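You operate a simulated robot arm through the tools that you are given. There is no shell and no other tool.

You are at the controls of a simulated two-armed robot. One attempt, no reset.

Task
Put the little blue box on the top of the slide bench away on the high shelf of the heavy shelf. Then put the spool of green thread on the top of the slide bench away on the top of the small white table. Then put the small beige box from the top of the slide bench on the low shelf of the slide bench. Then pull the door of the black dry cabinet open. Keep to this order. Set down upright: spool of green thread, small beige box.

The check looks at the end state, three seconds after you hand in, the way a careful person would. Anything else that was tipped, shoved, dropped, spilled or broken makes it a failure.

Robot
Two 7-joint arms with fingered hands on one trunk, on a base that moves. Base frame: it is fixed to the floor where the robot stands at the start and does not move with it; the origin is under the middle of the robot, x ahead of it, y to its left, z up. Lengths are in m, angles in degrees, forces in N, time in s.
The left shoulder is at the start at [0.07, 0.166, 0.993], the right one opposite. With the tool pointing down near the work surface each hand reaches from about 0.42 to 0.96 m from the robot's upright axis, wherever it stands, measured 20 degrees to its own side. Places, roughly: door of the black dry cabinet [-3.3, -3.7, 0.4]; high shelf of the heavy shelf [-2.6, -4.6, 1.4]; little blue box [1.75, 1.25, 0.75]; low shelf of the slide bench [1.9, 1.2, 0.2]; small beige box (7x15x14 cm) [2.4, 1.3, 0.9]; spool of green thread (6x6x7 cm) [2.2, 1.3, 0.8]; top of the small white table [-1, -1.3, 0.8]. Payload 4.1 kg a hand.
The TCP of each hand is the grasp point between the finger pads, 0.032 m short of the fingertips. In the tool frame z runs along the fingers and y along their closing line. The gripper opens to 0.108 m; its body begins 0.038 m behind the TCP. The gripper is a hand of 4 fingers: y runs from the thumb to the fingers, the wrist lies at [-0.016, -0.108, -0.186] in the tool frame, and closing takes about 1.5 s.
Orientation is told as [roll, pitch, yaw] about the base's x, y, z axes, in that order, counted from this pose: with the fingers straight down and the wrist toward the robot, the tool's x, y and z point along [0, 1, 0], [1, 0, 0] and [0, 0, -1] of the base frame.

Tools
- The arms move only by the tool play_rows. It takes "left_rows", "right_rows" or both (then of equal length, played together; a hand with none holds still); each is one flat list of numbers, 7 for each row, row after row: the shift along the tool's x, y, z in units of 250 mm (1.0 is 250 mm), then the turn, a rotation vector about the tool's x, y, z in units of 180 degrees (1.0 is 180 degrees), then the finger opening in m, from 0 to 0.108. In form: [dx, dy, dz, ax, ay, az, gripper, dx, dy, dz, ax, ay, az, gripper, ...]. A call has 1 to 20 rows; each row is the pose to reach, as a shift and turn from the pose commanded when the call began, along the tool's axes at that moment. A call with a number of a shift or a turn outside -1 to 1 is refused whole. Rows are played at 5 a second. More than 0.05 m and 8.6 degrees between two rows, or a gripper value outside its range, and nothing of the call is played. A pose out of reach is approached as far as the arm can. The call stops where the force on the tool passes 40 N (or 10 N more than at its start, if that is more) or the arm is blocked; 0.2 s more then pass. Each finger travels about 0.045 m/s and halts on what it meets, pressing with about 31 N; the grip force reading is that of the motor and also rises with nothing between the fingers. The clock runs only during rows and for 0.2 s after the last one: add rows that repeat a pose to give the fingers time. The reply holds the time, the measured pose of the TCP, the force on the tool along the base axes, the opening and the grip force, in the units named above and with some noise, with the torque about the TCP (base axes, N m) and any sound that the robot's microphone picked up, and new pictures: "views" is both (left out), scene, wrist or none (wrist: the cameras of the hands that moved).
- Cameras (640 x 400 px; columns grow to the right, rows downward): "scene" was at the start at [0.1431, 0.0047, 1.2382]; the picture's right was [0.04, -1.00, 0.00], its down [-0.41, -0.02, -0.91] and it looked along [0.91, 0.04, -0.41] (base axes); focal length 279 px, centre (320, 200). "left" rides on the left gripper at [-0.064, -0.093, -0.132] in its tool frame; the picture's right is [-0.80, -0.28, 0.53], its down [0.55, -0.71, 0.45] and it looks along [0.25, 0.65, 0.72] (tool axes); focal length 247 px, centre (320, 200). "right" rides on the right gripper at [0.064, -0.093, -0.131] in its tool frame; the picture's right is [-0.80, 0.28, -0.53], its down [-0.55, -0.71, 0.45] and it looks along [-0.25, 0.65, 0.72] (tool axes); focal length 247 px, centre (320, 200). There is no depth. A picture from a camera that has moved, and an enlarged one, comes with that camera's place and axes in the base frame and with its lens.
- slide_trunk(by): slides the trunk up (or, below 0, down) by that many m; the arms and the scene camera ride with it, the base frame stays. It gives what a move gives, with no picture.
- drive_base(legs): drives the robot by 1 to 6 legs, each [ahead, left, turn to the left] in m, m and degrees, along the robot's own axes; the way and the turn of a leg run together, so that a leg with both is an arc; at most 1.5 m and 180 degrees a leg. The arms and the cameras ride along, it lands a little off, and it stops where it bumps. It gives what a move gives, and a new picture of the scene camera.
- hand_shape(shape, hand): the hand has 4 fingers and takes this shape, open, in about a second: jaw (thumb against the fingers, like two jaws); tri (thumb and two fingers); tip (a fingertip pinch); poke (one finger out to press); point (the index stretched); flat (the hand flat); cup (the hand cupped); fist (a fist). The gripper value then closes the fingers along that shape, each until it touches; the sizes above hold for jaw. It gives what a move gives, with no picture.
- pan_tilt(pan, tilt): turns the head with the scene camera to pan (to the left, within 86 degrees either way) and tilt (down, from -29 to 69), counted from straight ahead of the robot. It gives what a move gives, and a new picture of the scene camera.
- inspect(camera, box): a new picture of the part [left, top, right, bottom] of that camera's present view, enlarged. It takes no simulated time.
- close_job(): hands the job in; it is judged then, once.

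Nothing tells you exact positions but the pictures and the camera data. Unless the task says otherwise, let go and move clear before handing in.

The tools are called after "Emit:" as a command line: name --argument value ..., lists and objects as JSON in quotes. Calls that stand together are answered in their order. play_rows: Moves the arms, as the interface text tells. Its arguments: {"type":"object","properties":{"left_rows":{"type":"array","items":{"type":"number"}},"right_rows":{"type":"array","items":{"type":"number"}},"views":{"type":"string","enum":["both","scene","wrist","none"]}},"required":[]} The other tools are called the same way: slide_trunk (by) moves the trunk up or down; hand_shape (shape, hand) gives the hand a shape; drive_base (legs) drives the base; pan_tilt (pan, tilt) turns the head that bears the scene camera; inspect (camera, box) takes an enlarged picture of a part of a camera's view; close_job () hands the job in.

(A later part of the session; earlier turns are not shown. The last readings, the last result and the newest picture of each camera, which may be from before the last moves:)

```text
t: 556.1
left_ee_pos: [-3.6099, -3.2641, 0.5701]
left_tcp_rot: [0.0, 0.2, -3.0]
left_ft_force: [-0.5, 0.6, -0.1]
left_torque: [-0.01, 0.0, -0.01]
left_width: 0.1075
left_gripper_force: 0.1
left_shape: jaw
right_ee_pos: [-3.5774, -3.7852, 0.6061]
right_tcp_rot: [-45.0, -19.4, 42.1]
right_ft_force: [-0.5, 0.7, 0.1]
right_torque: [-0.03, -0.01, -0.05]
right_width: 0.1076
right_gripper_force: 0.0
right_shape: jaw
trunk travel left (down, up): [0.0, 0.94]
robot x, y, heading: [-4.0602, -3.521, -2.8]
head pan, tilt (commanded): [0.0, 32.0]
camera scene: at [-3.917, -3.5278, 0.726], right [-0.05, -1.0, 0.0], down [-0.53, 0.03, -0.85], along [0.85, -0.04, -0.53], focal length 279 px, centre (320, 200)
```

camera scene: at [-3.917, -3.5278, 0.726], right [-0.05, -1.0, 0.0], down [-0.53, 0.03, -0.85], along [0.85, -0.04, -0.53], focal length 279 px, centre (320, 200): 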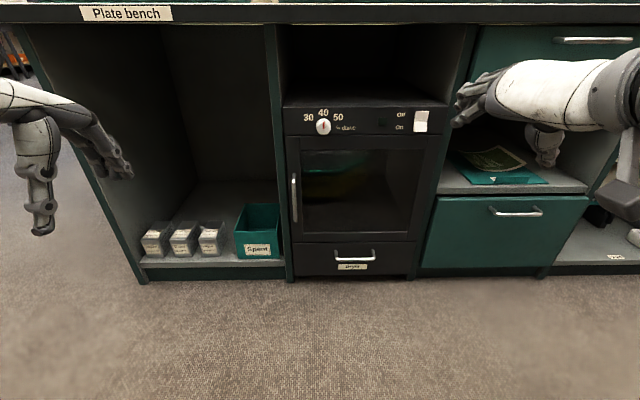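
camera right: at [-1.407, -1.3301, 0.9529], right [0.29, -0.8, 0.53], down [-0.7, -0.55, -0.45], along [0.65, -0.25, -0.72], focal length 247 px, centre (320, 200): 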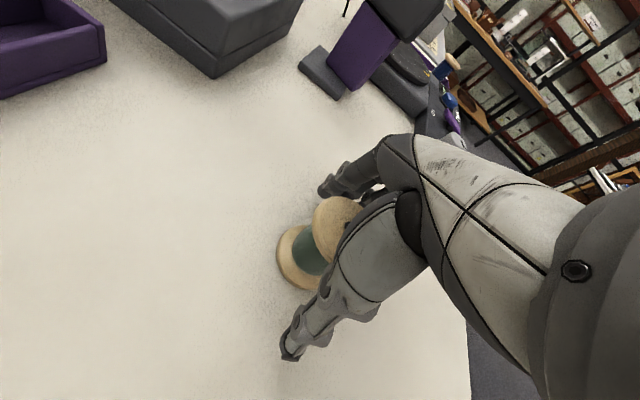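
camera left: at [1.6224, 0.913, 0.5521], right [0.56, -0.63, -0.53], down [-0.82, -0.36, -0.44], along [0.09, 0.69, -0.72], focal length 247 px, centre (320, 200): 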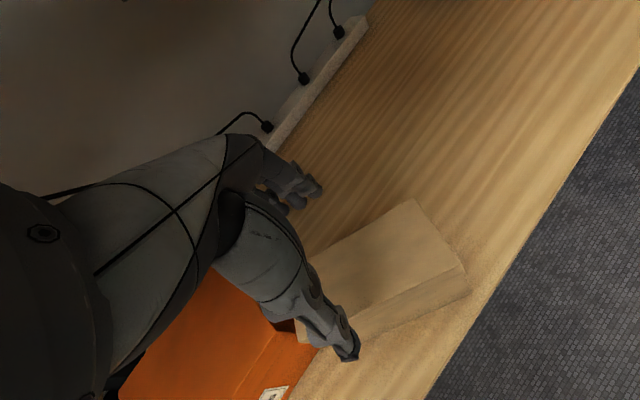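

The wrist follows. Completing the rotation while moving left and down toward the handle's height.

Emit:
play_rows --right_rows '[0.066, 0.016, 0.016, -0.024, -0.024, -0.024, 0.108, 0.132, 0.032, 0.032, -0.048, -0.048, -0.048, 0.108, 0.198, 0.048, 0.048, -0.072, -0.072, -0.072, 0.108, 0.264, 0.064, 0.064, -0.096, -0.096, -0.096, 0.108, 0.33, 0.08, 0.08, -0.12, -0.12, -0.12, 0.108, 0.396, 0.096, 0.096, -0.144, -0.144, -0.144, 0.108, 0.462, 0.112, 0.112, -0.168, -0.168, -0.168, 0.108, 0.53, 0.13, 0.13, -0.193, -0.193, -0.193, 0.108]' --views "both"

```text
t: 558.1
left_ee_pos: [-3.6101, -3.2634, 0.5696]
left_tcp_rot: [-0.1, 0.0, -2.9]
left_ft_force: [-0.6, -0.1, -0.1]
left_torque: [-0.03, -0.03, 0.06]
left_width: 0.1077
left_gripper_force: 0.1
left_shape: jaw
right_ee_pos: [-3.5821, -3.6552, 0.6354]
right_tcp_rot: [-101.8, 1.0, 90.8]
right_ft_force: [-0.6, 0.0, 0.3]
right_torque: [0.04, 0.01, -0.06]
right_width: 0.1076
right_gripper_force: 0.0
right_shape: jaw
right hand out of reach, approached as far as the arm can: row 4, 5, 6, 7, 8
trunk travel left (down, up): [0.0, 0.94]
robot x, y, heading: [-4.0591, -3.5227, -2.8]
head pan, tilt (commanded): [0.0, 32.0]
stopped in row 8 (right hand): the arm was blocked; the commanded pose is now the measured one
camera scene: at [-3.9175, -3.5273, 0.7263], right [-0.05, -1.0, 0.0], down [-0.53, 0.03, -0.85], along [0.85, -0.04, -0.53], focal length 279 px, centre (320, 200)
camera right: at [-3.6968, -3.7485, 0.5471], right [-0.69, 0.29, 0.67], down [0.34, -0.69, 0.64], along [0.64, 0.67, 0.38], focal length 247 px, centre (320, 200)
```

scene: 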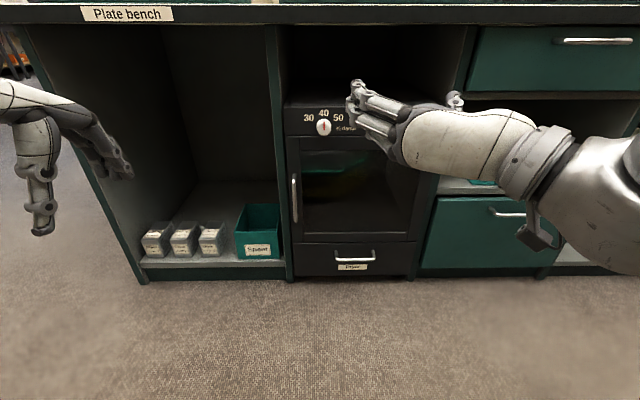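
right: 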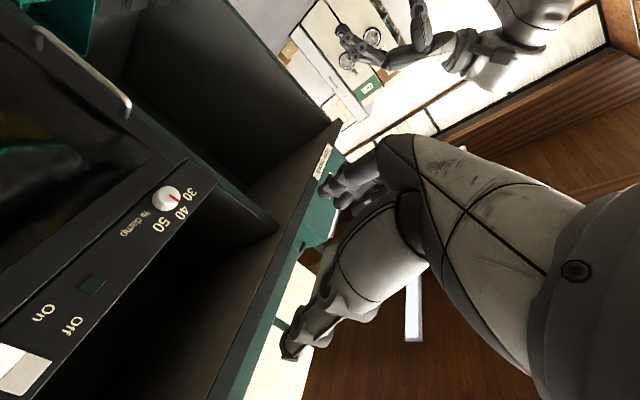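

The fingers-forward orientation is reached (slightly pitched up). Now levelling the pitch and lowering toward the handle, still ~10 cm in front of it.

Emit:
play_rows --right_rows '[0.06, 0.03, 0.02, 0, 0.01, 0, 0.108, 0.14, 0.07, 0.04, 0, 0.02, 0, 0.108, 0.24, 0.12, 0.06, 0, 0.03, 0, 0.108, 0.34, 0.18, 0.08, 0, 0.04, 0, 0.108, 0.44, 0.24, 0.1, 0, 0.05, 0, 0.108, 0.54, 0.3, 0.12, 0, 0.06, 0, 0.108, 0.64, 0.38, 0.14, 0, 0.066, 0, 0.108, 0.74, 0.46, 0.16, 0, 0.066, 0, 0.108, 0.82, 0.54, 0.18, 0, 0.066, 0, 0.108, 0.9, 0.6, 0.2, 0, 0.066, 0, 0.108]' --views "both"

```text
t: 560.3
left_ee_pos: [-3.6109, -3.2626, 0.5694]
left_tcp_rot: [0.0, 0.1, -3.0]
left_ft_force: [0.4, -0.5, -0.4]
left_torque: [0.01, 0.04, 0.0]
left_width: 0.1077
left_gripper_force: 0.1
left_shape: jaw
right_ee_pos: [-3.5355, -3.5877, 0.5451]
right_tcp_rot: [-89.4, 1.1, 90.5]
right_ft_force: [-0.1, -0.2, 0.8]
right_torque: [-0.03, -0.03, -0.03]
right_width: 0.1076
right_gripper_force: 0.0
right_shape: jaw
right hand out of reach, approached as far as the arm can: row 3, 4, 5, 6, 7, 8, 9, 10
trunk travel left (down, up): [0.0, 0.94]
robot x, y, heading: [-4.0587, -3.5198, -3.2]
head pan, tilt (commanded): [0.0, 32.0]
camera scene: at [-3.9169, -3.5278, 0.726], right [-0.05, -1.0, 0.0], down [-0.53, 0.03, -0.85], along [0.85, -0.04, -0.53], focal length 279 px, centre (320, 200)
camera right: at [-3.6671, -3.6827, 0.4827], right [-0.53, 0.29, 0.8], down [0.46, -0.69, 0.56], along [0.71, 0.66, 0.23], focal length 247 px, centre (320, 200)
```

scene: 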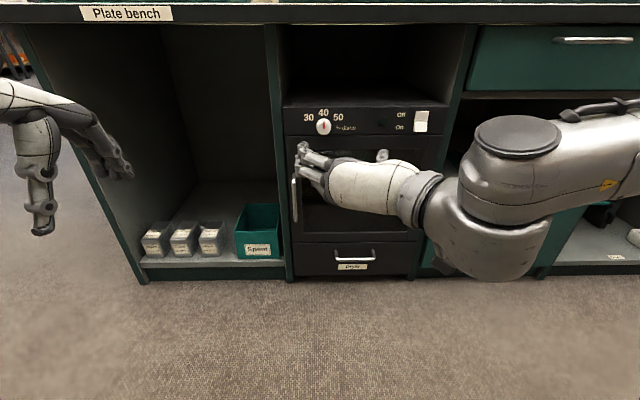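
right: 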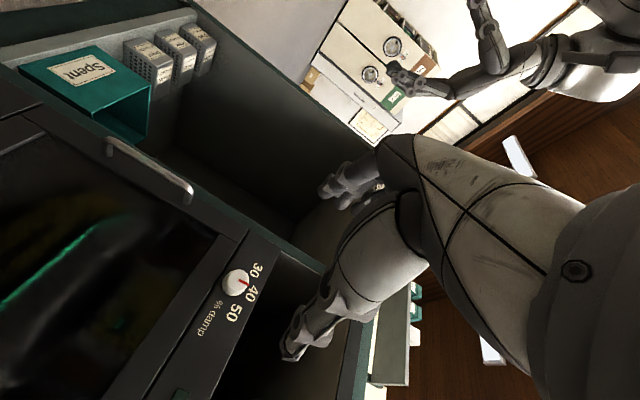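

The hand is level now but the arm sits at a wrist limit. I'll try extending straight forward to see if the pose frees up.

Emit:
play_rows --right_rows '[0, 0, 0.12, 0, 0, 0, 0.108, 0, 0, 0.24, 0, 0, 0, 0.108, 0, 0, 0.36, 0, 0, 0, 0.108, 0, 0, 0.44, 0, 0, 0, 0.108]' --views "none"

Emit:
play_rows --right_rows '[0.1, 0, 0, 0, 0, 0, 0.108, 0.2, 0, 0, 0, 0, 0, 0.108, 0.3, 0, 0, 0, 0, 0, 0.108, 0.4, 0, 0, 0, 0, 0, 0.108]' --views "none"

```text
t: 561.3
left_ee_pos: [-3.6101, -3.2635, 0.5685]
left_tcp_rot: [0.1, 0.2, -2.9]
left_ft_force: [-0.4, -0.2, -0.6]
left_torque: [0.0, -0.02, 0.03]
left_width: 0.108
left_gripper_force: 0.0
left_shape: jaw
right_ee_pos: [-3.4562, -3.6071, 0.5682]
right_tcp_rot: [-89.4, 1.3, 90.5]
right_ft_force: [0.3, 0.7, 0.2]
right_torque: [-0.02, 0.01, 0.01]
right_width: 0.1078
right_gripper_force: 0.0
right_shape: jaw
right hand out of reach, approached as far as the arm can: row 1, 2, 3, 4
trunk travel left (down, up): [0.0, 0.94]
robot x, y, heading: [-4.0567, -3.5215, -2.5]
head pan, tilt (commanded): [0.0, 32.0]
```

```text
t: 562.3
left_ee_pos: [-3.6103, -3.2638, 0.5692]
left_tcp_rot: [0.0, 0.2, -2.8]
left_ft_force: [0.6, 0.1, -0.5]
left_torque: [-0.02, -0.02, 0.04]
left_width: 0.1081
left_gripper_force: 0.2
left_shape: jaw
right_ee_pos: [-3.4735, -3.6054, 0.5608]
right_tcp_rot: [-89.1, 1.3, 90.5]
right_ft_force: [0.3, -0.4, 0.0]
right_torque: [0.02, 0.02, 0.0]
right_width: 0.1078
right_gripper_force: 0.1
right_shape: jaw
right hand out of reach, approached as far as the arm can: row 1, 2, 3, 4
trunk travel left (down, up): [0.0, 0.94]
robot x, y, heading: [-4.0569, -3.5216, -3.2]
head pan, tilt (commanded): [0.0, 32.0]
```

Lower isn't reachable with level fingers; with the fingers pitched ~45° down, the wrist stays at shoulder height. Trying that.

Emit:
play_rows --right_rows '[0.06, 0, -0.02, 0, 0.03, 0, 0.108, 0.13, 0, -0.04, 0, 0.06, 0, 0.108, 0.21, 0, -0.06, 0, 0.09, 0, 0.108, 0.3, 0, -0.08, 0, 0.12, 0, 0.108, 0.39, 0, -0.1, 0, 0.15, 0, 0.108, 0.48, 0, -0.12, 0, 0.18, 0, 0.108, 0.57, 0, -0.14, 0, 0.21, 0, 0.108, 0.66, 0, -0.16, 0, 0.24, 0, 0.108]' --views "both"

```text
t: 564.1
left_ee_pos: [-3.6096, -3.2634, 0.5699]
left_tcp_rot: [0.0, 0.3, -2.9]
left_ft_force: [0.0, 0.4, 0.4]
left_torque: [0.05, 0.01, 0.03]
left_width: 0.1079
left_gripper_force: 0.1
left_shape: jaw
right_ee_pos: [-3.5482, -3.6431, 0.3883]
right_tcp_rot: [-47.1, 0.3, 90.4]
right_ft_force: [-0.6, 0.5, -0.4]
right_torque: [-0.01, 0.02, -0.02]
right_width: 0.1077
right_gripper_force: 0.0
right_shape: jaw
right hand out of reach, approached as far as the arm can: row 5, 6, 7, 8
trunk travel left (down, up): [0.0, 0.94]
robot x, y, heading: [-4.0558, -3.5237, -3.0]
head pan, tilt (commanded): [0.0, 32.0]
camera scene: at [-3.9169, -3.5277, 0.726], right [-0.05, -1.0, 0.0], down [-0.53, 0.03, -0.85], along [0.85, -0.04, -0.53], focal length 279 px, centre (320, 200)
camera right: at [-3.689, -3.7365, 0.4309], right [0.15, 0.29, 0.95], down [0.71, -0.7, 0.1], along [0.69, 0.65, -0.31], focal length 247 px, centre (320, 200)
```

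scene: 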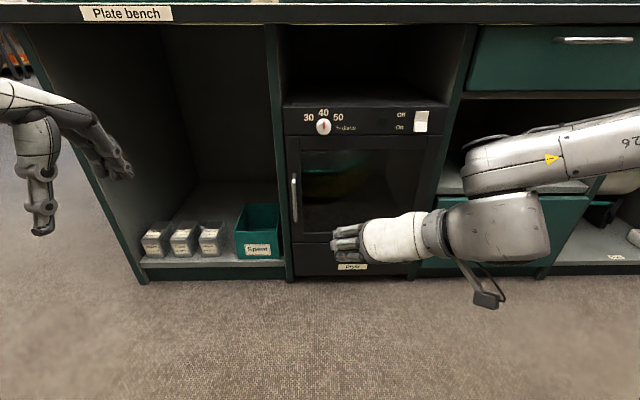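
right: 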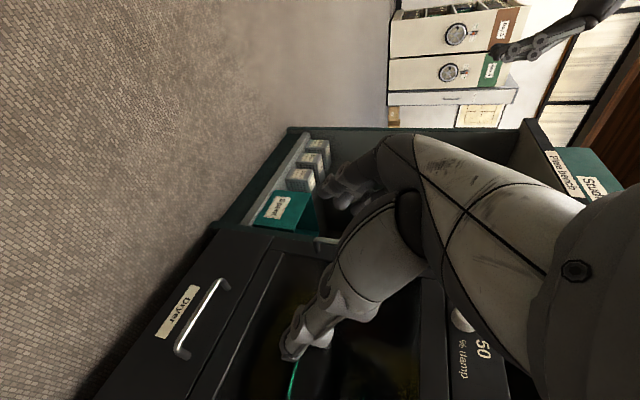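

This works when the hand is nearer and more to my right. I'll check how far the comfortable region extends by moving the hand a little right and forward.

Emit:
play_rows --right_rows '[0, -0.1, 0, 0, 0, 0, 0.108, 0, -0.2, 0, 0, 0, 0, 0.108, 0, -0.3, 0, 0, 0, 0, 0.108, 0, -0.4, 0, 0, 0, 0, 0.108]' --views "none"

Emit:
play_rows --right_rows '[-0.07, 0, 0.07, 0, 0, 0, 0.108, -0.14, 0, 0.14, 0, 0, 0, 0.108, -0.21, 0, 0.21, 0, 0, 0, 0.108]' --views "none"

```text
t: 565.1
left_ee_pos: [-3.6101, -3.2626, 0.5704]
left_tcp_rot: [0.0, 0.3, -2.9]
left_ft_force: [-0.6, -0.7, -0.1]
left_torque: [-0.02, -0.02, 0.01]
left_width: 0.1078
left_gripper_force: 0.0
left_shape: jaw
right_ee_pos: [-3.5482, -3.7433, 0.3905]
right_tcp_rot: [-46.6, 0.9, 90.8]
right_ft_force: [0.5, -0.5, -0.5]
right_torque: [-0.02, -0.01, -0.01]
right_width: 0.108
right_gripper_force: 0.1
right_shape: jaw
trunk travel left (down, up): [0.0, 0.94]
robot x, y, heading: [-4.0572, -3.5206, -2.8]
head pan, tilt (commanded): [0.0, 32.0]
```

```text
t: 565.9
left_ee_pos: [-3.6092, -3.2629, 0.5695]
left_tcp_rot: [0.1, 0.3, -2.9]
left_ft_force: [0.0, -0.2, -0.2]
left_torque: [0.01, 0.0, 0.02]
left_width: 0.1078
left_gripper_force: 0.0
left_shape: jaw
right_ee_pos: [-3.4903, -3.7437, 0.392]
right_tcp_rot: [-46.7, 0.7, 90.8]
right_ft_force: [-0.7, 0.8, 0.4]
right_torque: [0.01, 0.0, 0.03]
right_width: 0.108
right_gripper_force: 0.0
right_shape: jaw
right hand out of reach, approached as far as the arm can: row 3
trunk travel left (down, up): [0.0, 0.94]
robot x, y, heading: [-4.0546, -3.5241, -2.8]
head pan, tilt (commanded): [0.0, 32.0]
```

The comfortable region is around 0.5 m ahead and 0.2 m right of me. I'll set the hand there at handle height and shift the base so that it ends ~9 cm in front of the handle.

Emit:
play_rows --right_rows '[0.08, 0, -0.034, 0, 0, 0, 0.108, 0.16, 0, -0.068, 0, 0, 0, 0.108, 0.243, 0, -0.102, 0, 0, 0, 0.108, 0.243, 0, -0.102, 0, 0, 0, 0.09]' --views "none"

Emit:
drive_base --legs '[[0.1, 0.255, 2.8]]'

Emit:
pan_tilt --pan -20 --tilt 35

Emit:
inspect --camera "right" --box '[0, 0, 640, 400]'

```text
t: 566.9
left_ee_pos: [-3.6094, -3.263, 0.5702]
left_tcp_rot: [0.1, 0.2, -2.9]
left_ft_force: [0.2, -0.2, -0.4]
left_torque: [0.0, -0.03, 0.02]
left_width: 0.1076
left_gripper_force: 0.1
left_shape: jaw
right_ee_pos: [-3.5495, -3.7445, 0.3633]
right_tcp_rot: [-46.5, 0.8, 90.7]
right_ft_force: [0.5, -0.1, -0.5]
right_torque: [0.01, -0.03, -0.02]
right_width: 0.0903
right_gripper_force: 0.0
right_shape: jaw
trunk travel left (down, up): [0.0, 0.94]
robot x, y, heading: [-4.058, -3.521, -2.9]
head pan, tilt (commanded): [0.0, 32.0]
```

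```text
t: 568.8
left_ee_pos: [-3.5144, -2.9897, 0.5691]
left_tcp_rot: [0.0, 0.2, -0.2]
left_ft_force: [0.6, -0.3, 0.0]
left_torque: [0.01, -0.01, -0.01]
left_width: 0.1078
left_gripper_force: 0.1
left_shape: jaw
right_ee_pos: [-3.4298, -3.4668, 0.365]
right_tcp_rot: [-46.5, 0.9, 93.5]
right_ft_force: [0.6, -0.5, 0.1]
right_torque: [0.0, 0.01, 0.0]
right_width: 0.0903
right_gripper_force: 0.0
right_shape: jaw
trunk travel left (down, up): [0.0, 0.94]
robot x, y, heading: [-3.9507, -3.2703, -0.2]
head pan, tilt (commanded): [0.0, 32.0]
camera scene: at [-3.8075, -3.2686, 0.726], right [0.0, -1.0, 0.0], down [-0.53, 0.0, -0.85], along [0.85, 0.0, -0.53], focal length 279 px, centre (320, 200)
```

scene: 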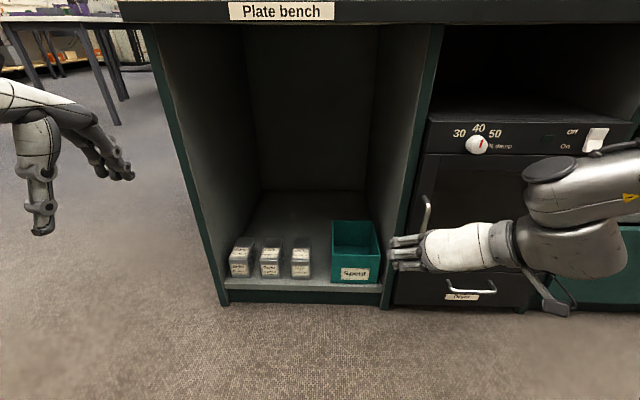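

```text
t: 569.6
left_ee_pos: [-3.5149, -2.9899, 0.5691]
left_tcp_rot: [0.2, 0.2, -0.2]
left_ft_force: [0.3, 0.3, -0.2]
left_torque: [0.01, -0.04, 0.02]
left_width: 0.1077
left_gripper_force: 0.0
left_shape: jaw
right_ee_pos: [-3.4307, -3.4669, 0.3633]
right_tcp_rot: [-46.5, 1.0, 93.5]
right_ft_force: [0.0, -0.1, 0.7]
right_torque: [0.01, 0.03, -0.02]
right_width: 0.09
right_gripper_force: 0.2
right_shape: jaw
trunk travel left (down, up): [0.0, 0.94]
robot x, y, heading: [-3.9436, -3.2701, 0.0]
head pan, tilt (commanded): [-20.0, 35.0]
camera scene: at [-3.8143, -3.2985, 0.7214], right [-0.34, -0.94, 0.0], down [-0.54, 0.2, -0.82], along [0.77, -0.28, -0.57], focal length 279 px, centre (320, 200)
```

scene: 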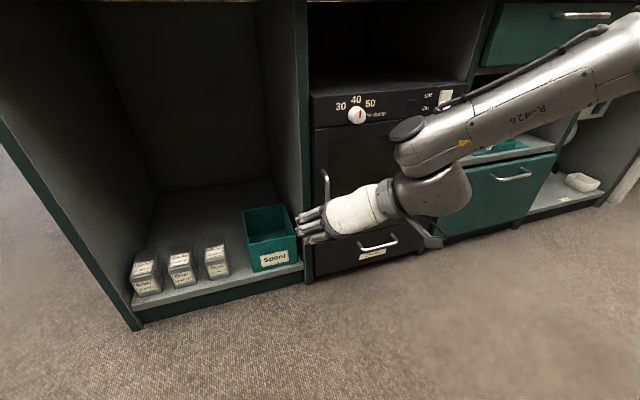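

```text
1.00 times, centred on (320, 200) of right (not enlarged: the box is as wide or as high as the picture)
camera zoom: at [-3.5649, -3.5664, 0.4089], right [0.14, 0.31, 0.94], down [0.74, -0.66, 0.1], along [0.65, 0.69, -0.32], focal length 247 px, centre (320, 200)
```

zoom: 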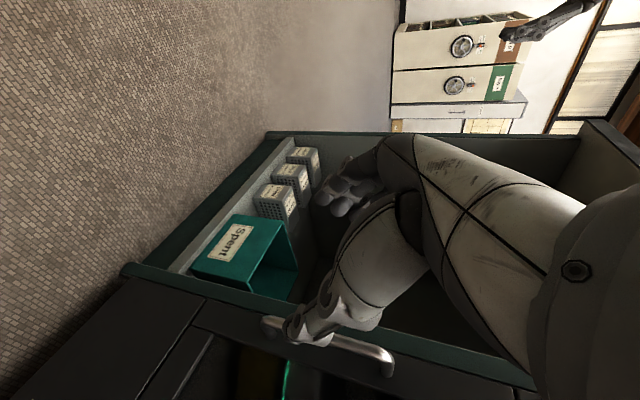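

Emit:
inspect --camera "scene" --box '[280, 130, 400, 260]'

Emit:
inspect --camera "right" --box '[220, 250, 440, 400]'

```text
3.08 times, centred on (340, 195) of scene
camera zoom: at [-3.8143, -3.2985, 0.7214], right [-0.34, -0.94, 0.0], down [-0.54, 0.2, -0.82], along [0.77, -0.28, -0.57], focal length 859 px, centre (258, 215)
```

zoom: 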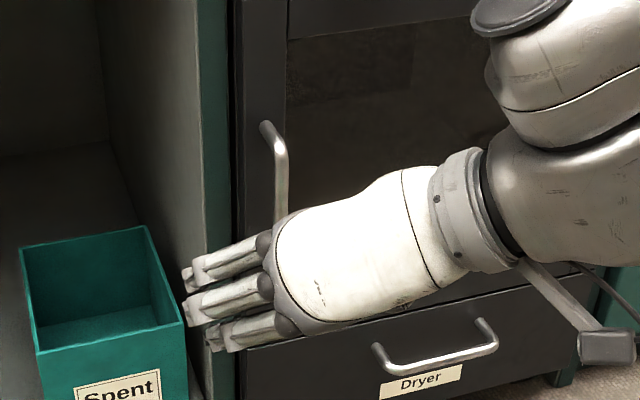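

```text
2.67 times, centred on (330, 325) of right
camera zoom: at [-3.5649, -3.5664, 0.4089], right [0.14, 0.31, 0.94], down [0.74, -0.66, 0.1], along [0.65, 0.69, -0.32], focal length 659 px, centre (293, -133)
```

zoom: 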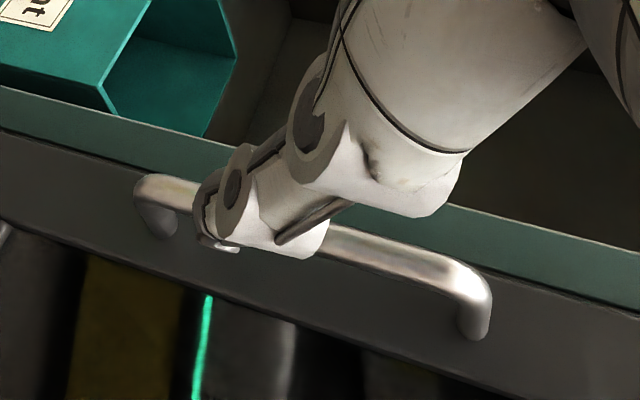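

Bar centre ≈(-3.331,-3.491), z 0.29–0.41. My hand needs 2.4 cm to the right and 10 cm forward. Moving in slowly with the hand open.

Emit:
play_rows --right_rows '[0, -0.06, 0, 0, 0, 0, 0.09, 0, -0.12, 0, 0, 0, 0, 0.09, -0.07, -0.12, 0.074, 0, 0, 0, 0.09, -0.14, -0.12, 0.148, 0, 0, 0, 0.09, -0.19, -0.12, 0.2, 0, 0, 0, 0.09, -0.19, -0.12, 0.2, 0, 0, 0, 0.09]' --views "both"

Emit:
inspect --camera "right" --box '[220, 220, 480, 400]'

Emit:
inspect --camera "scene" --box '[270, 140, 390, 260]'

```text
t: 571.0
left_ee_pos: [-3.5136, -2.9895, 0.5697]
left_tcp_rot: [0.0, 0.2, -0.2]
left_ft_force: [-0.1, 0.6, 0.1]
left_torque: [0.0, -0.03, -0.01]
left_width: 0.1077
left_gripper_force: 0.1
left_shape: jaw
right_ee_pos: [-3.3585, -3.4932, 0.3648]
right_tcp_rot: [-46.5, 0.9, 93.5]
right_ft_force: [0.0, 0.2, 0.0]
right_torque: [0.01, 0.05, 0.0]
right_width: 0.09
right_gripper_force: 0.1
right_shape: jaw
trunk travel left (down, up): [0.0, 0.94]
robot x, y, heading: [-3.9475, -3.2655, 0.2]
head pan, tilt (commanded): [-20.0, 35.0]
camera scene: at [-3.8144, -3.2986, 0.7213], right [-0.34, -0.94, 0.0], down [-0.54, 0.2, -0.82], along [0.77, -0.28, -0.57], focal length 279 px, centre (320, 200)
camera right: at [-3.4933, -3.5936, 0.409], right [0.14, 0.31, 0.94], down [0.74, -0.66, 0.1], along [0.65, 0.69, -0.32], focal length 247 px, centre (320, 200)
```

scene: 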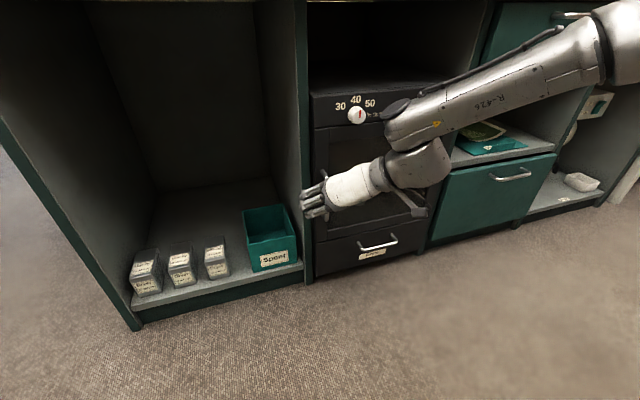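
right: 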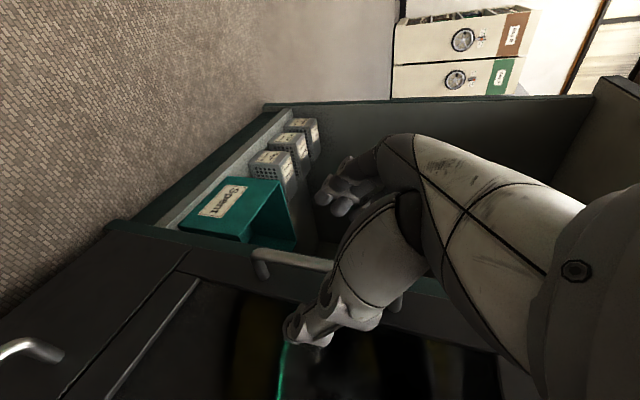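

```text
2.22 times, centred on (350, 310) of right
camera zoom: at [-3.4933, -3.5936, 0.409], right [0.14, 0.31, 0.94], down [0.74, -0.66, 0.1], along [0.65, 0.69, -0.32], focal length 549 px, centre (253, -44)
```

zoom: 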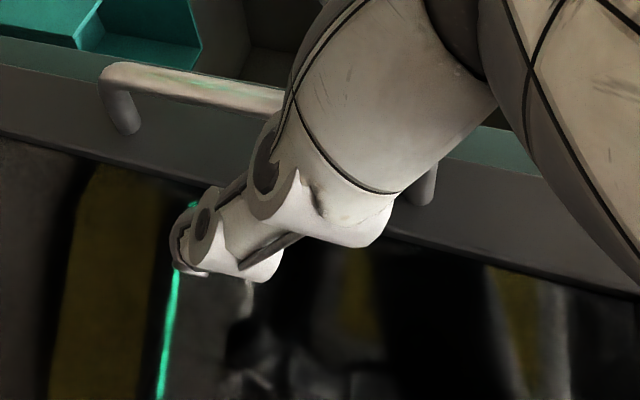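

```text
3.33 times, centred on (330, 200) of scene
camera zoom: at [-3.8144, -3.2986, 0.7213], right [-0.34, -0.94, 0.0], down [-0.54, 0.2, -0.82], along [0.77, -0.28, -0.57], focal length 930 px, centre (287, 200)
```

zoom: 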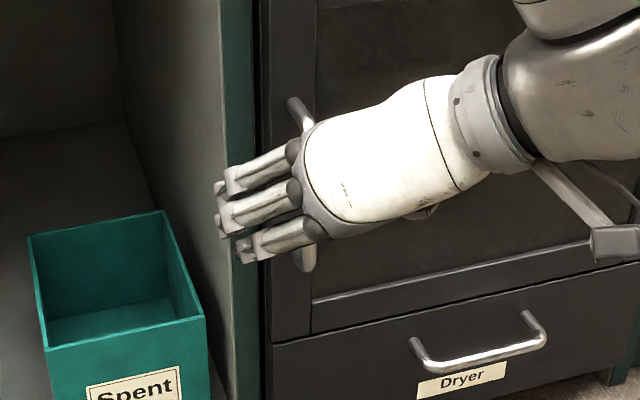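

The bar lies between thumb and fingers. Advancing another 2.5 cm and closing.

Emit:
play_rows --right_rows '[-0.035, 0, 0.036, 0, 0, 0, 0.09, -0.07, 0, 0.073, 0, 0, 0, 0.09, -0.07, 0, 0.073, 0, 0, 0, 0.07, -0.07, 0, 0.073, 0, 0, 0, 0.05, -0.07, 0, 0.073, 0, 0, 0, 0.03, -0.07, 0, 0.073, 0, 0, 0, 0.01, -0.07, 0, 0.073, 0, 0, 0, 0.005, -0.07, 0, 0.073, 0, 0, 0, 0.005, -0.07, 0, 0.073, 0, 0, 0, 0.005, -0.07, 0, 0.073, 0, 0, 0, 0.005, -0.07, 0, 0.073, 0, 0, 0, 0.005]' --views "both"

Emit:
inspect --camera "right" --box '[220, 220, 480, 400]'

Emit:
inspect --camera "scene" --box '[270, 140, 390, 260]'

```text
t: 573.4
left_ee_pos: [-3.5153, -2.9905, 0.5708]
left_tcp_rot: [0.0, 0.3, -0.2]
left_ft_force: [0.7, -0.5, 0.2]
left_torque: [0.01, 0.02, 0.03]
left_width: 0.1078
left_gripper_force: 0.2
left_shape: jaw
right_ee_pos: [-3.3337, -3.4929, 0.3644]
right_tcp_rot: [-46.5, 0.9, 93.5]
right_ft_force: [-1.3, -0.9, 0.2]
right_torque: [0.0, -0.04, -0.03]
right_width: 0.0054
right_gripper_force: 0.1
right_shape: jaw
trunk travel left (down, up): [0.0, 0.94]
robot x, y, heading: [-3.9457, -3.2685, -0.1]
head pan, tilt (commanded): [-20.0, 35.0]
camera scene: at [-3.8144, -3.2986, 0.7213], right [-0.34, -0.94, 0.0], down [-0.54, 0.2, -0.82], along [0.77, -0.28, -0.57], focal length 279 px, centre (320, 200)
camera right: at [-3.4683, -3.592, 0.4099], right [0.14, 0.31, 0.94], down [0.74, -0.66, 0.1], along [0.65, 0.69, -0.32], focal length 247 px, centre (320, 200)
```

scene: 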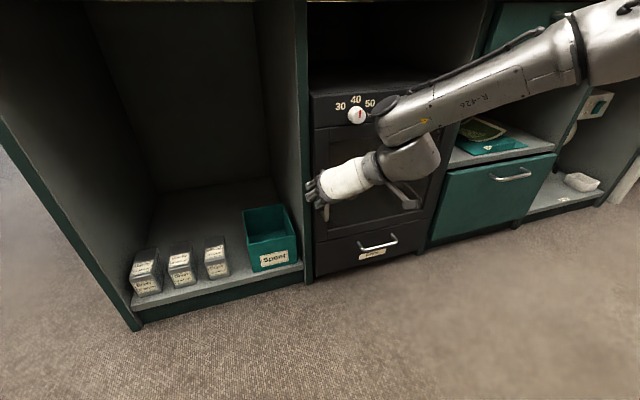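
right: 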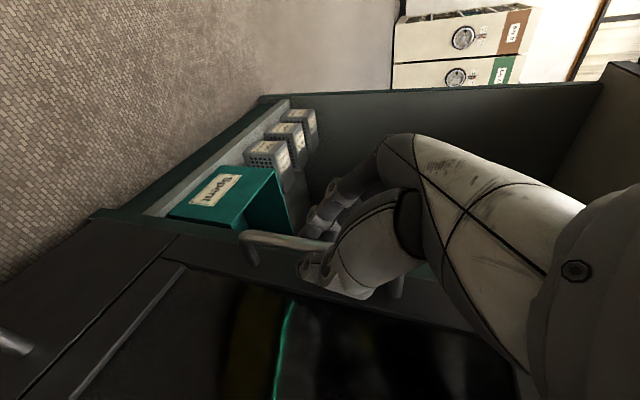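

```text
2.22 times, centred on (350, 310) of right
camera zoom: at [-3.4683, -3.592, 0.4099], right [0.14, 0.31, 0.94], down [0.74, -0.66, 0.1], along [0.65, 0.69, -0.32], focal length 549 px, centre (253, -44)
```

zoom: 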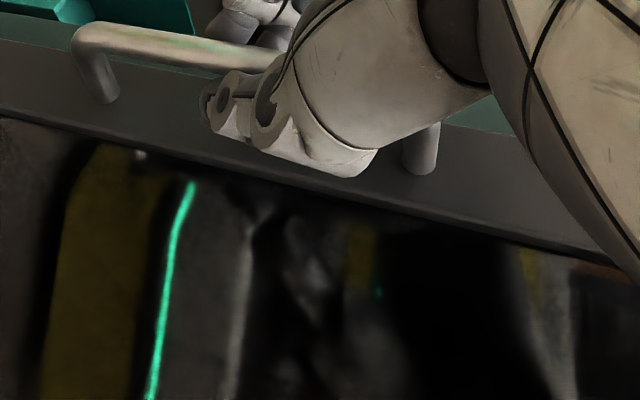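

```text
3.33 times, centred on (330, 200) of scene
camera zoom: at [-3.8144, -3.2986, 0.7213], right [-0.34, -0.94, 0.0], down [-0.54, 0.2, -0.82], along [0.77, -0.28, -0.57], focal length 930 px, centre (287, 200)
```

zoom: 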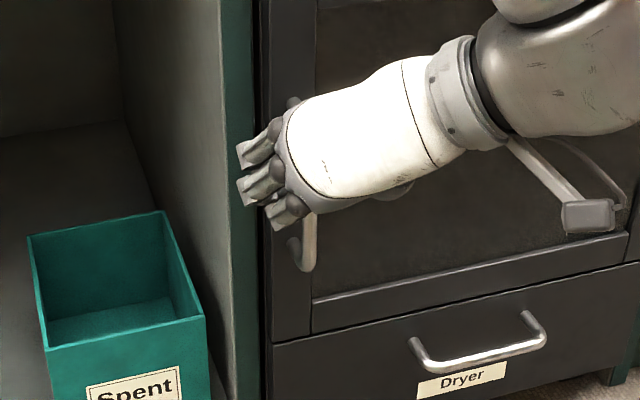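

The fingers closed to 5 mm without a grip reading, so the bar may be enclosed rather than pinched. I'll test with a small gentle pull.

Emit:
play_rows --right_rows '[0, 0, 0, 0, 0, 0, 0.0, 0.028, 0.002, -0.029, 0, 0, 0, 0.0, 0.055, 0.005, -0.058, 0, 0, 0, 0.0, 0.055, 0.005, -0.058, 0, 0, 0, 0.0]' --views "both"

Emit:
inspect --camera "right" --box '[220, 220, 480, 400]'

```text
t: 574.4
left_ee_pos: [-3.5141, -2.9908, 0.5696]
left_tcp_rot: [0.1, 0.3, -0.1]
left_ft_force: [0.1, 0.3, -0.1]
left_torque: [-0.02, 0.03, 0.02]
left_width: 0.1078
left_gripper_force: 0.1
left_shape: jaw
right_ee_pos: [-3.3526, -3.4939, 0.3644]
right_tcp_rot: [-46.5, 0.8, 93.4]
right_ft_force: [1.9, -12.5, -4.3]
right_torque: [-0.07, -0.09, 0.1]
right_width: 0.0
right_gripper_force: 30.6
right_shape: jaw
trunk travel left (down, up): [0.0, 0.94]
robot x, y, heading: [-3.9431, -3.2689, -0.1]
head pan, tilt (commanded): [-20.0, 35.0]
camera scene: at [-3.814, -3.2992, 0.7212], right [-0.34, -0.94, 0.0], down [-0.54, 0.2, -0.82], along [0.77, -0.28, -0.57], focal length 279 px, centre (320, 200)
camera right: at [-3.4878, -3.5927, 0.4094], right [0.15, 0.31, 0.94], down [0.74, -0.66, 0.1], along [0.65, 0.68, -0.32], focal length 247 px, centre (320, 200)
```

scene: 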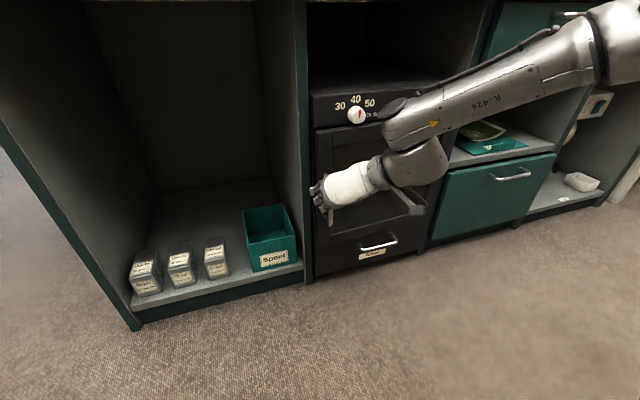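
right: 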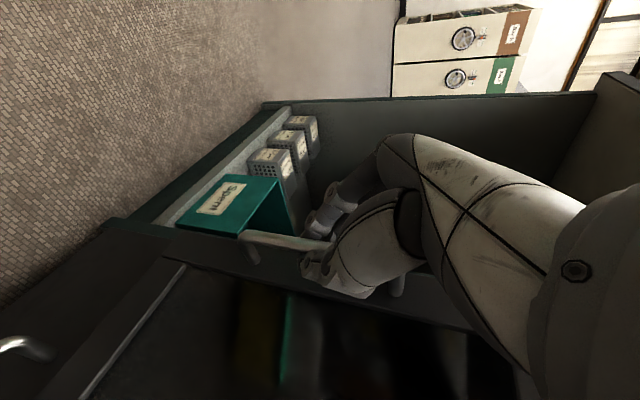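

```text
2.22 times, centred on (350, 310) of right
camera zoom: at [-3.4878, -3.5927, 0.4094], right [0.15, 0.31, 0.94], down [0.74, -0.66, 0.1], along [0.65, 0.68, -0.32], focal length 549 px, centre (253, -44)
```

zoom: 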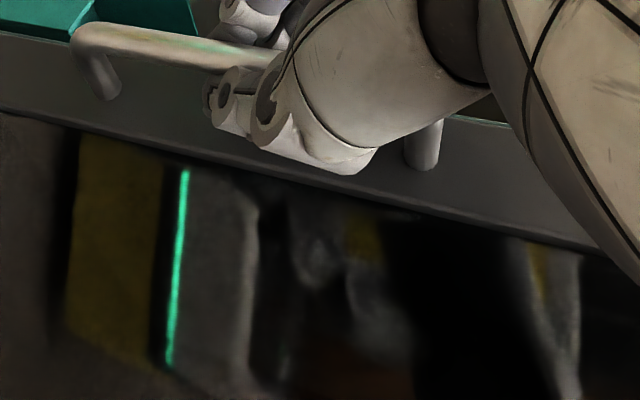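

The handle is hooked — the door followed the hand by ~2 cm. Continuing the pull along the door's arc around its hinge (≈(-3.285,-3.807)).

Emit:
play_rows --right_rows '[0.03, -0.01, -0.032, 0, 0, 0, 0.0, 0.062, -0.021, -0.065, 0, 0, 0, 0.0, 0.098, -0.035, -0.104, 0, 0, 0, 0.0, 0.135, -0.05, -0.143, 0, 0, 0, 0.0, 0.171, -0.069, -0.18, 0, 0, 0, 0.0, 0.207, -0.089, -0.218, 0, 0, 0, 0.0, 0.207, -0.089, -0.218, 0, 0, 0, 0.0]' --views "both"

```text
t: 576.0
left_ee_pos: [-3.5122, -2.9891, 0.569]
left_tcp_rot: [0.1, 0.3, -0.2]
left_ft_force: [0.4, -0.7, -0.5]
left_torque: [-0.01, -0.03, 0.01]
left_width: 0.108
left_gripper_force: 0.0
left_shape: jaw
right_ee_pos: [-3.4281, -3.5174, 0.3659]
right_tcp_rot: [-46.3, 0.9, 93.6]
right_ft_force: [-2.6, 13.6, -12.7]
right_torque: [0.33, -0.16, 0.72]
right_width: 0.0
right_gripper_force: 30.8
right_shape: jaw
trunk travel left (down, up): [0.0, 0.94]
robot x, y, heading: [-3.9448, -3.2697, -0.0]
head pan, tilt (commanded): [-20.0, 35.0]
camera scene: at [-3.8138, -3.2985, 0.7211], right [-0.34, -0.94, 0.0], down [-0.54, 0.2, -0.82], along [0.77, -0.28, -0.57], focal length 279 px, centre (320, 200)
camera right: at [-3.5631, -3.6177, 0.4111], right [0.15, 0.31, 0.94], down [0.75, -0.66, 0.1], along [0.65, 0.69, -0.33], focal length 247 px, centre (320, 200)
```

scene: 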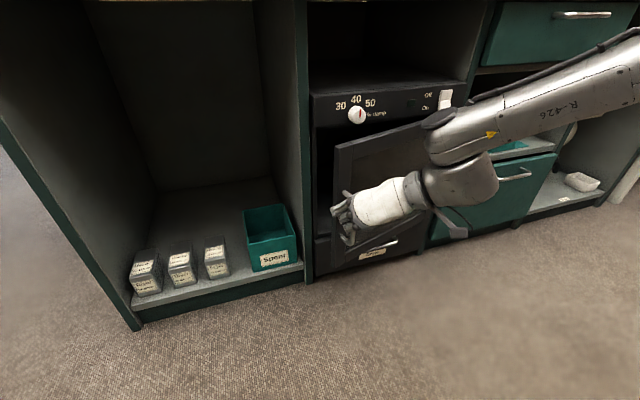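
right: 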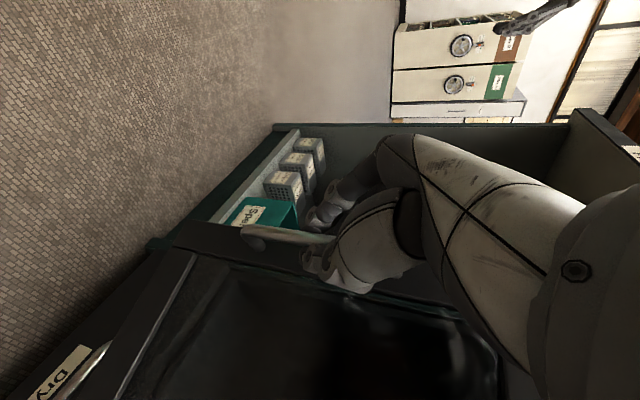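

The door is swinging open (~18°). Continuing along the arc, now also turning the hand a little with the door.

Emit:
play_rows --right_rows '[0.035, -0.024, -0.037, -0.007, 0, -0.0067, 0.0, 0.07, -0.048, -0.073, -0.014, 0, -0.0134, 0.0, 0.103, -0.076, -0.108, -0.021, 0, -0.02, 0.0, 0.136, -0.104, -0.143, -0.028, 0, -0.0267, 0.0, 0.167, -0.136, -0.176, -0.035, 0, -0.0334, 0.0, 0.198, -0.168, -0.209, -0.042, 0, -0.04, 0.0]' --views "both"

```text
t: 577.4
left_ee_pos: [-3.5125, -2.9876, 0.5689]
left_tcp_rot: [0.0, 0.2, -0.2]
left_ft_force: [0.8, -0.4, -0.3]
left_torque: [0.01, 0.02, -0.02]
left_width: 0.1077
left_gripper_force: 0.1
left_shape: jaw
right_ee_pos: [-3.4993, -3.5632, 0.3688]
right_tcp_rot: [-46.3, 0.9, 104.2]
right_ft_force: [-18.3, 31.3, -3.0]
right_torque: [0.65, -0.18, 1.04]
right_width: 0.0
right_gripper_force: 31.1
right_shape: jaw
trunk travel left (down, up): [0.0, 0.94]
robot x, y, heading: [-3.9465, -3.2667, -0.1]
head pan, tilt (commanded): [-20.0, 35.0]
camera scene: at [-3.8148, -3.2978, 0.7215], right [-0.34, -0.94, 0.0], down [-0.54, 0.2, -0.82], along [0.77, -0.28, -0.57], focal length 279 px, centre (320, 200)
camera right: at [-3.6127, -3.6856, 0.4128], right [0.09, 0.33, 0.94], down [0.85, -0.51, 0.1], along [0.51, 0.79, -0.33], focal length 247 px, centre (320, 200)
```

scene: 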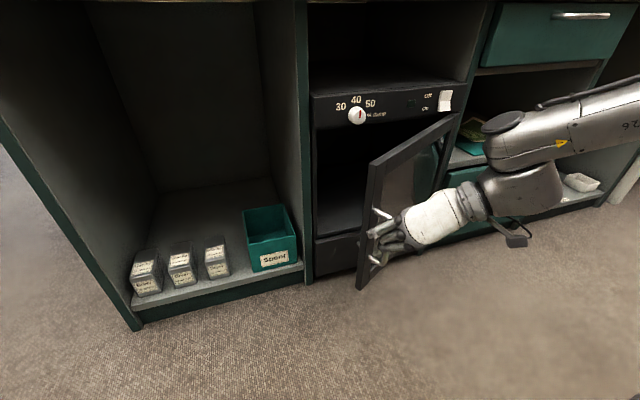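
right: 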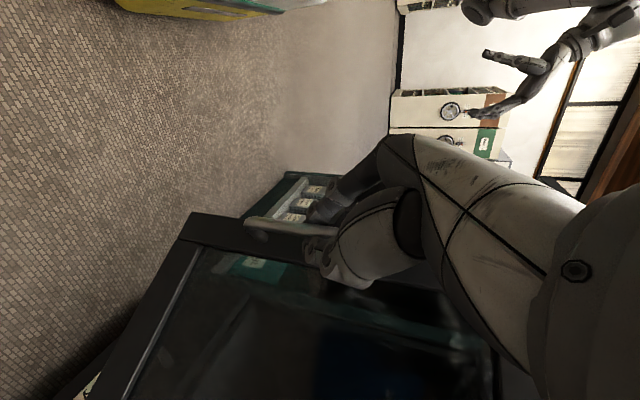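

The door is about a third open; the reaction shows I'm pulling slightly inside the true arc. Easing outward by a centimetre to relieve the force.

Emit:
play_rows --right_rows '[0.008, 0.022, -0.008, 0, 0, 0, 0.0, 0.015, 0.043, -0.016, 0, 0, 0, 0.0, 0.015, 0.043, -0.016, 0, 0, 0, 0.0]' --views "none"

Emit:
inspect --camera "scene" --box '[290, 80, 490, 310]'

```text
t: 578.2
left_ee_pos: [-3.5123, -2.9903, 0.569]
left_tcp_rot: [0.1, 0.2, -0.2]
left_ft_force: [-0.4, 0.3, -0.3]
left_torque: [-0.01, -0.01, 0.0]
left_width: 0.1077
left_gripper_force: 0.0
left_shape: jaw
right_ee_pos: [-3.5042, -3.5569, 0.365]
right_tcp_rot: [-46.5, 1.1, 103.7]
right_ft_force: [6.0, -5.3, 3.1]
right_torque: [0.05, -0.41, 0.38]
right_width: 0.0
right_gripper_force: 30.8
right_shape: jaw
trunk travel left (down, up): [0.0, 0.94]
robot x, y, heading: [-3.9475, -3.2661, -0.2]
head pan, tilt (commanded): [-20.0, 35.0]
```

```text
1.74 times, centred on (390, 195) of scene
camera zoom: at [-3.8141, -3.2992, 0.7214], right [-0.34, -0.94, 0.0], down [-0.54, 0.2, -0.82], along [0.77, -0.28, -0.57], focal length 486 px, centre (198, 209)
```

zoom: 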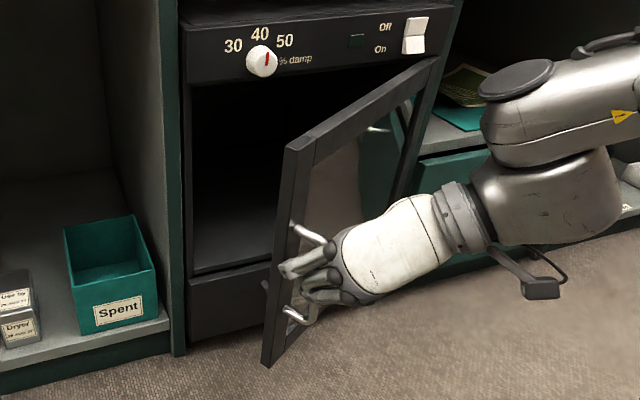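

Force relieved. Refit: hinge ≈(-3.306,-3.816), radius 0.326 m. Continuing along that arc.

Emit:
play_rows --right_rows '[0.025, -0.017, -0.026, -0.006, 0, -0.006, 0.0, 0.05, -0.034, -0.052, -0.012, 0, -0.011, 0.0, 0.074, -0.053, -0.077, -0.018, 0, -0.017, 0.0, 0.098, -0.073, -0.102, -0.024, 0, -0.023, 0.0, 0.131, -0.104, -0.137, -0.03, 0, -0.029, 0.0, 0.164, -0.136, -0.171, -0.036, 0, -0.034, 0.0, 0.195, -0.17, -0.204, -0.042, 0, -0.04, 0.0, 0.225, -0.204, -0.236, -0.048, 0, -0.046, 0.0]' --views "both"

```text
t: 580.0
left_ee_pos: [-3.5122, -2.9884, 0.5683]
left_tcp_rot: [0.0, 0.2, -0.1]
left_ft_force: [0.4, 0.4, -1.1]
left_torque: [-0.02, -0.03, 0.03]
left_width: 0.108
left_gripper_force: 0.0
left_shape: jaw
right_ee_pos: [-3.5729, -3.6233, 0.3665]
right_tcp_rot: [-46.2, 0.9, 116.0]
right_ft_force: [1.6, -1.8, 3.7]
right_torque: [0.08, -0.03, -0.03]
right_width: 0.0003
right_gripper_force: 30.9
right_shape: jaw
trunk travel left (down, up): [0.0, 0.94]
robot x, y, heading: [-3.9504, -3.2695, -0.3]
head pan, tilt (commanded): [-20.0, 35.0]
camera scene: at [-3.8145, -3.2985, 0.7215], right [-0.34, -0.94, 0.0], down [-0.54, 0.2, -0.82], along [0.77, -0.28, -0.57], focal length 279 px, centre (320, 200)
camera right: at [-3.6586, -3.7669, 0.4121], right [0.02, 0.34, 0.94], down [0.94, -0.33, 0.1], along [0.34, 0.88, -0.33], focal length 247 px, centre (320, 200)
```

scene: 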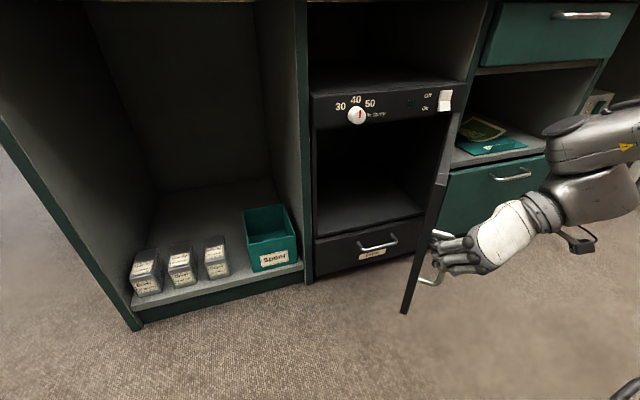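
right: 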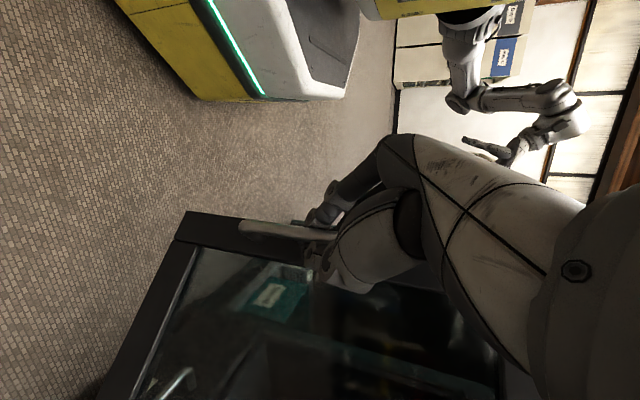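

Excellent — about 50° open with almost no force. Continuing to about 70°.

Emit:
play_rows --right_rows '[0.034, -0.029, -0.035, -0.009, 0, -0.009, 0.0, 0.068, -0.059, -0.071, -0.018, 0, -0.017, 0.0, 0.1, -0.091, -0.104, -0.027, 0, -0.026, 0.0, 0.132, -0.125, -0.137, -0.036, 0, -0.035, 0.0, 0.162, -0.162, -0.168, -0.045, 0, -0.043, 0.0, 0.191, -0.2, -0.199, -0.054, 0, -0.052, 0.0, 0.219, -0.24, -0.228, -0.063, 0, -0.06, 0.0, 0.246, -0.281, -0.256, -0.072, 0, -0.069, 0.0]' --views "both"

```text
t: 580.6
left_ee_pos: [-3.5132, -2.9907, 0.5684]
left_tcp_rot: [0.3, 0.3, -0.2]
left_ft_force: [0.0, 0.0, -0.1]
left_torque: [0.0, 0.0, -0.01]
left_width: 0.1079
left_gripper_force: 0.1
left_shape: jaw
right_ee_pos: [-3.5764, -3.6329, 0.3789]
right_tcp_rot: [-45.3, 0.4, 119.4]
right_ft_force: [1.3, -2.2, -31.7]
right_torque: [-0.57, 0.07, -0.19]
right_width: 0.0001
right_gripper_force: 30.9
right_shape: jaw
right hand out of reach, approached as far as the arm can: row 1, 2
trunk travel left (down, up): [0.0, 0.94]
robot x, y, heading: [-3.9441, -3.2711, -0.4]
head pan, tilt (commanded): [-20.0, 35.0]
stopped in row 2 (right hand): the force on the tool passed its limit at 50 N (the readings are from after the stop); the commanded pose is now the measured one
camera scene: at [-3.8132, -3.2998, 0.7205], right [-0.34, -0.94, 0.0], down [-0.54, 0.2, -0.82], along [0.77, -0.28, -0.58], focal length 279 px, centre (320, 200)
camera right: at [-3.653, -3.7804, 0.4256], right [0.02, 0.34, 0.94], down [0.96, -0.27, 0.08], along [0.28, 0.9, -0.33], focal length 247 px, centre (320, 200)
```

scene: 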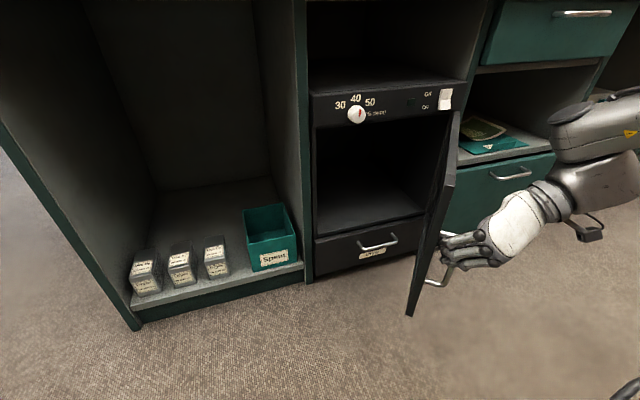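
right: 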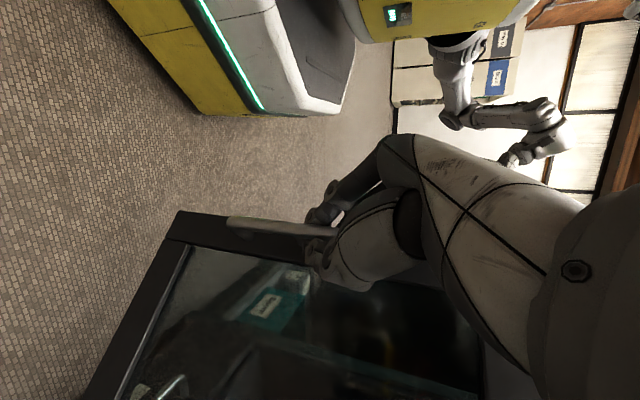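

The arm has reached its limit at ~51°. I'll relieve the vertical load, then continue the swing by moving the base in small arcs about the hinge.

Emit:
play_rows --right_rows '[0.018, 0.01, 0.012, 0, 0, 0, 0.0, 0.036, 0.02, 0.024, 0.002, 0, 0.002, 0.0, 0.036, 0.02, 0.024, 0.004, 0, 0.004, 0.0]' --views "none"

```text
t: 581.4
left_ee_pos: [-3.5133, -2.9899, 0.5696]
left_tcp_rot: [0.0, 0.2, -0.2]
left_ft_force: [-0.4, -0.5, 0.8]
left_torque: [0.0, 0.02, 0.0]
left_width: 0.1075
left_gripper_force: 0.1
left_shape: jaw
right_ee_pos: [-3.576, -3.6267, 0.3763]
right_tcp_rot: [-45.6, 0.7, 118.3]
right_ft_force: [13.7, -10.2, 9.3]
right_torque: [-0.08, -0.2, -0.11]
right_width: 0.0
right_gripper_force: 31.3
right_shape: jaw
right hand out of reach, approached as far as the arm can: row 1, 2, 3
trunk travel left (down, up): [0.0, 0.94]
robot x, y, heading: [-3.945, -3.2719, -0.2]
head pan, tilt (commanded): [-20.0, 35.0]
```

Emit:
drive_base --legs '[[-0.037, -0.0455, 4]]'

```text
t: 582.4
left_ee_pos: [-3.57, -3.0058, 0.5694]
left_tcp_rot: [0.0, 0.3, 4.0]
left_ft_force: [-0.6, 0.0, 0.2]
left_torque: [0.02, 0.01, -0.02]
left_width: 0.1079
left_gripper_force: 0.1
left_shape: jaw
right_ee_pos: [-3.5889, -3.6457, 0.375]
right_tcp_rot: [-45.4, 0.4, 122.4]
right_ft_force: [2.4, -2.8, 7.9]
right_torque: [0.11, -0.21, 0.03]
right_width: 0.0
right_gripper_force: 31.3
right_shape: jaw
trunk travel left (down, up): [0.0, 0.94]
robot x, y, heading: [-3.9802, -3.3133, 3.8]
head pan, tilt (commanded): [-20.0, 35.0]
camera scene: at [-3.8481, -3.3356, 0.7214], right [-0.28, -0.96, 0.0], down [-0.55, 0.16, -0.82], along [0.79, -0.23, -0.57], focal length 279 px, centre (320, 200)
```

scene: 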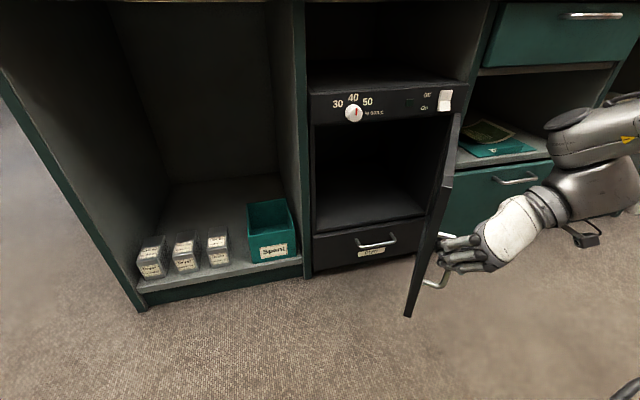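

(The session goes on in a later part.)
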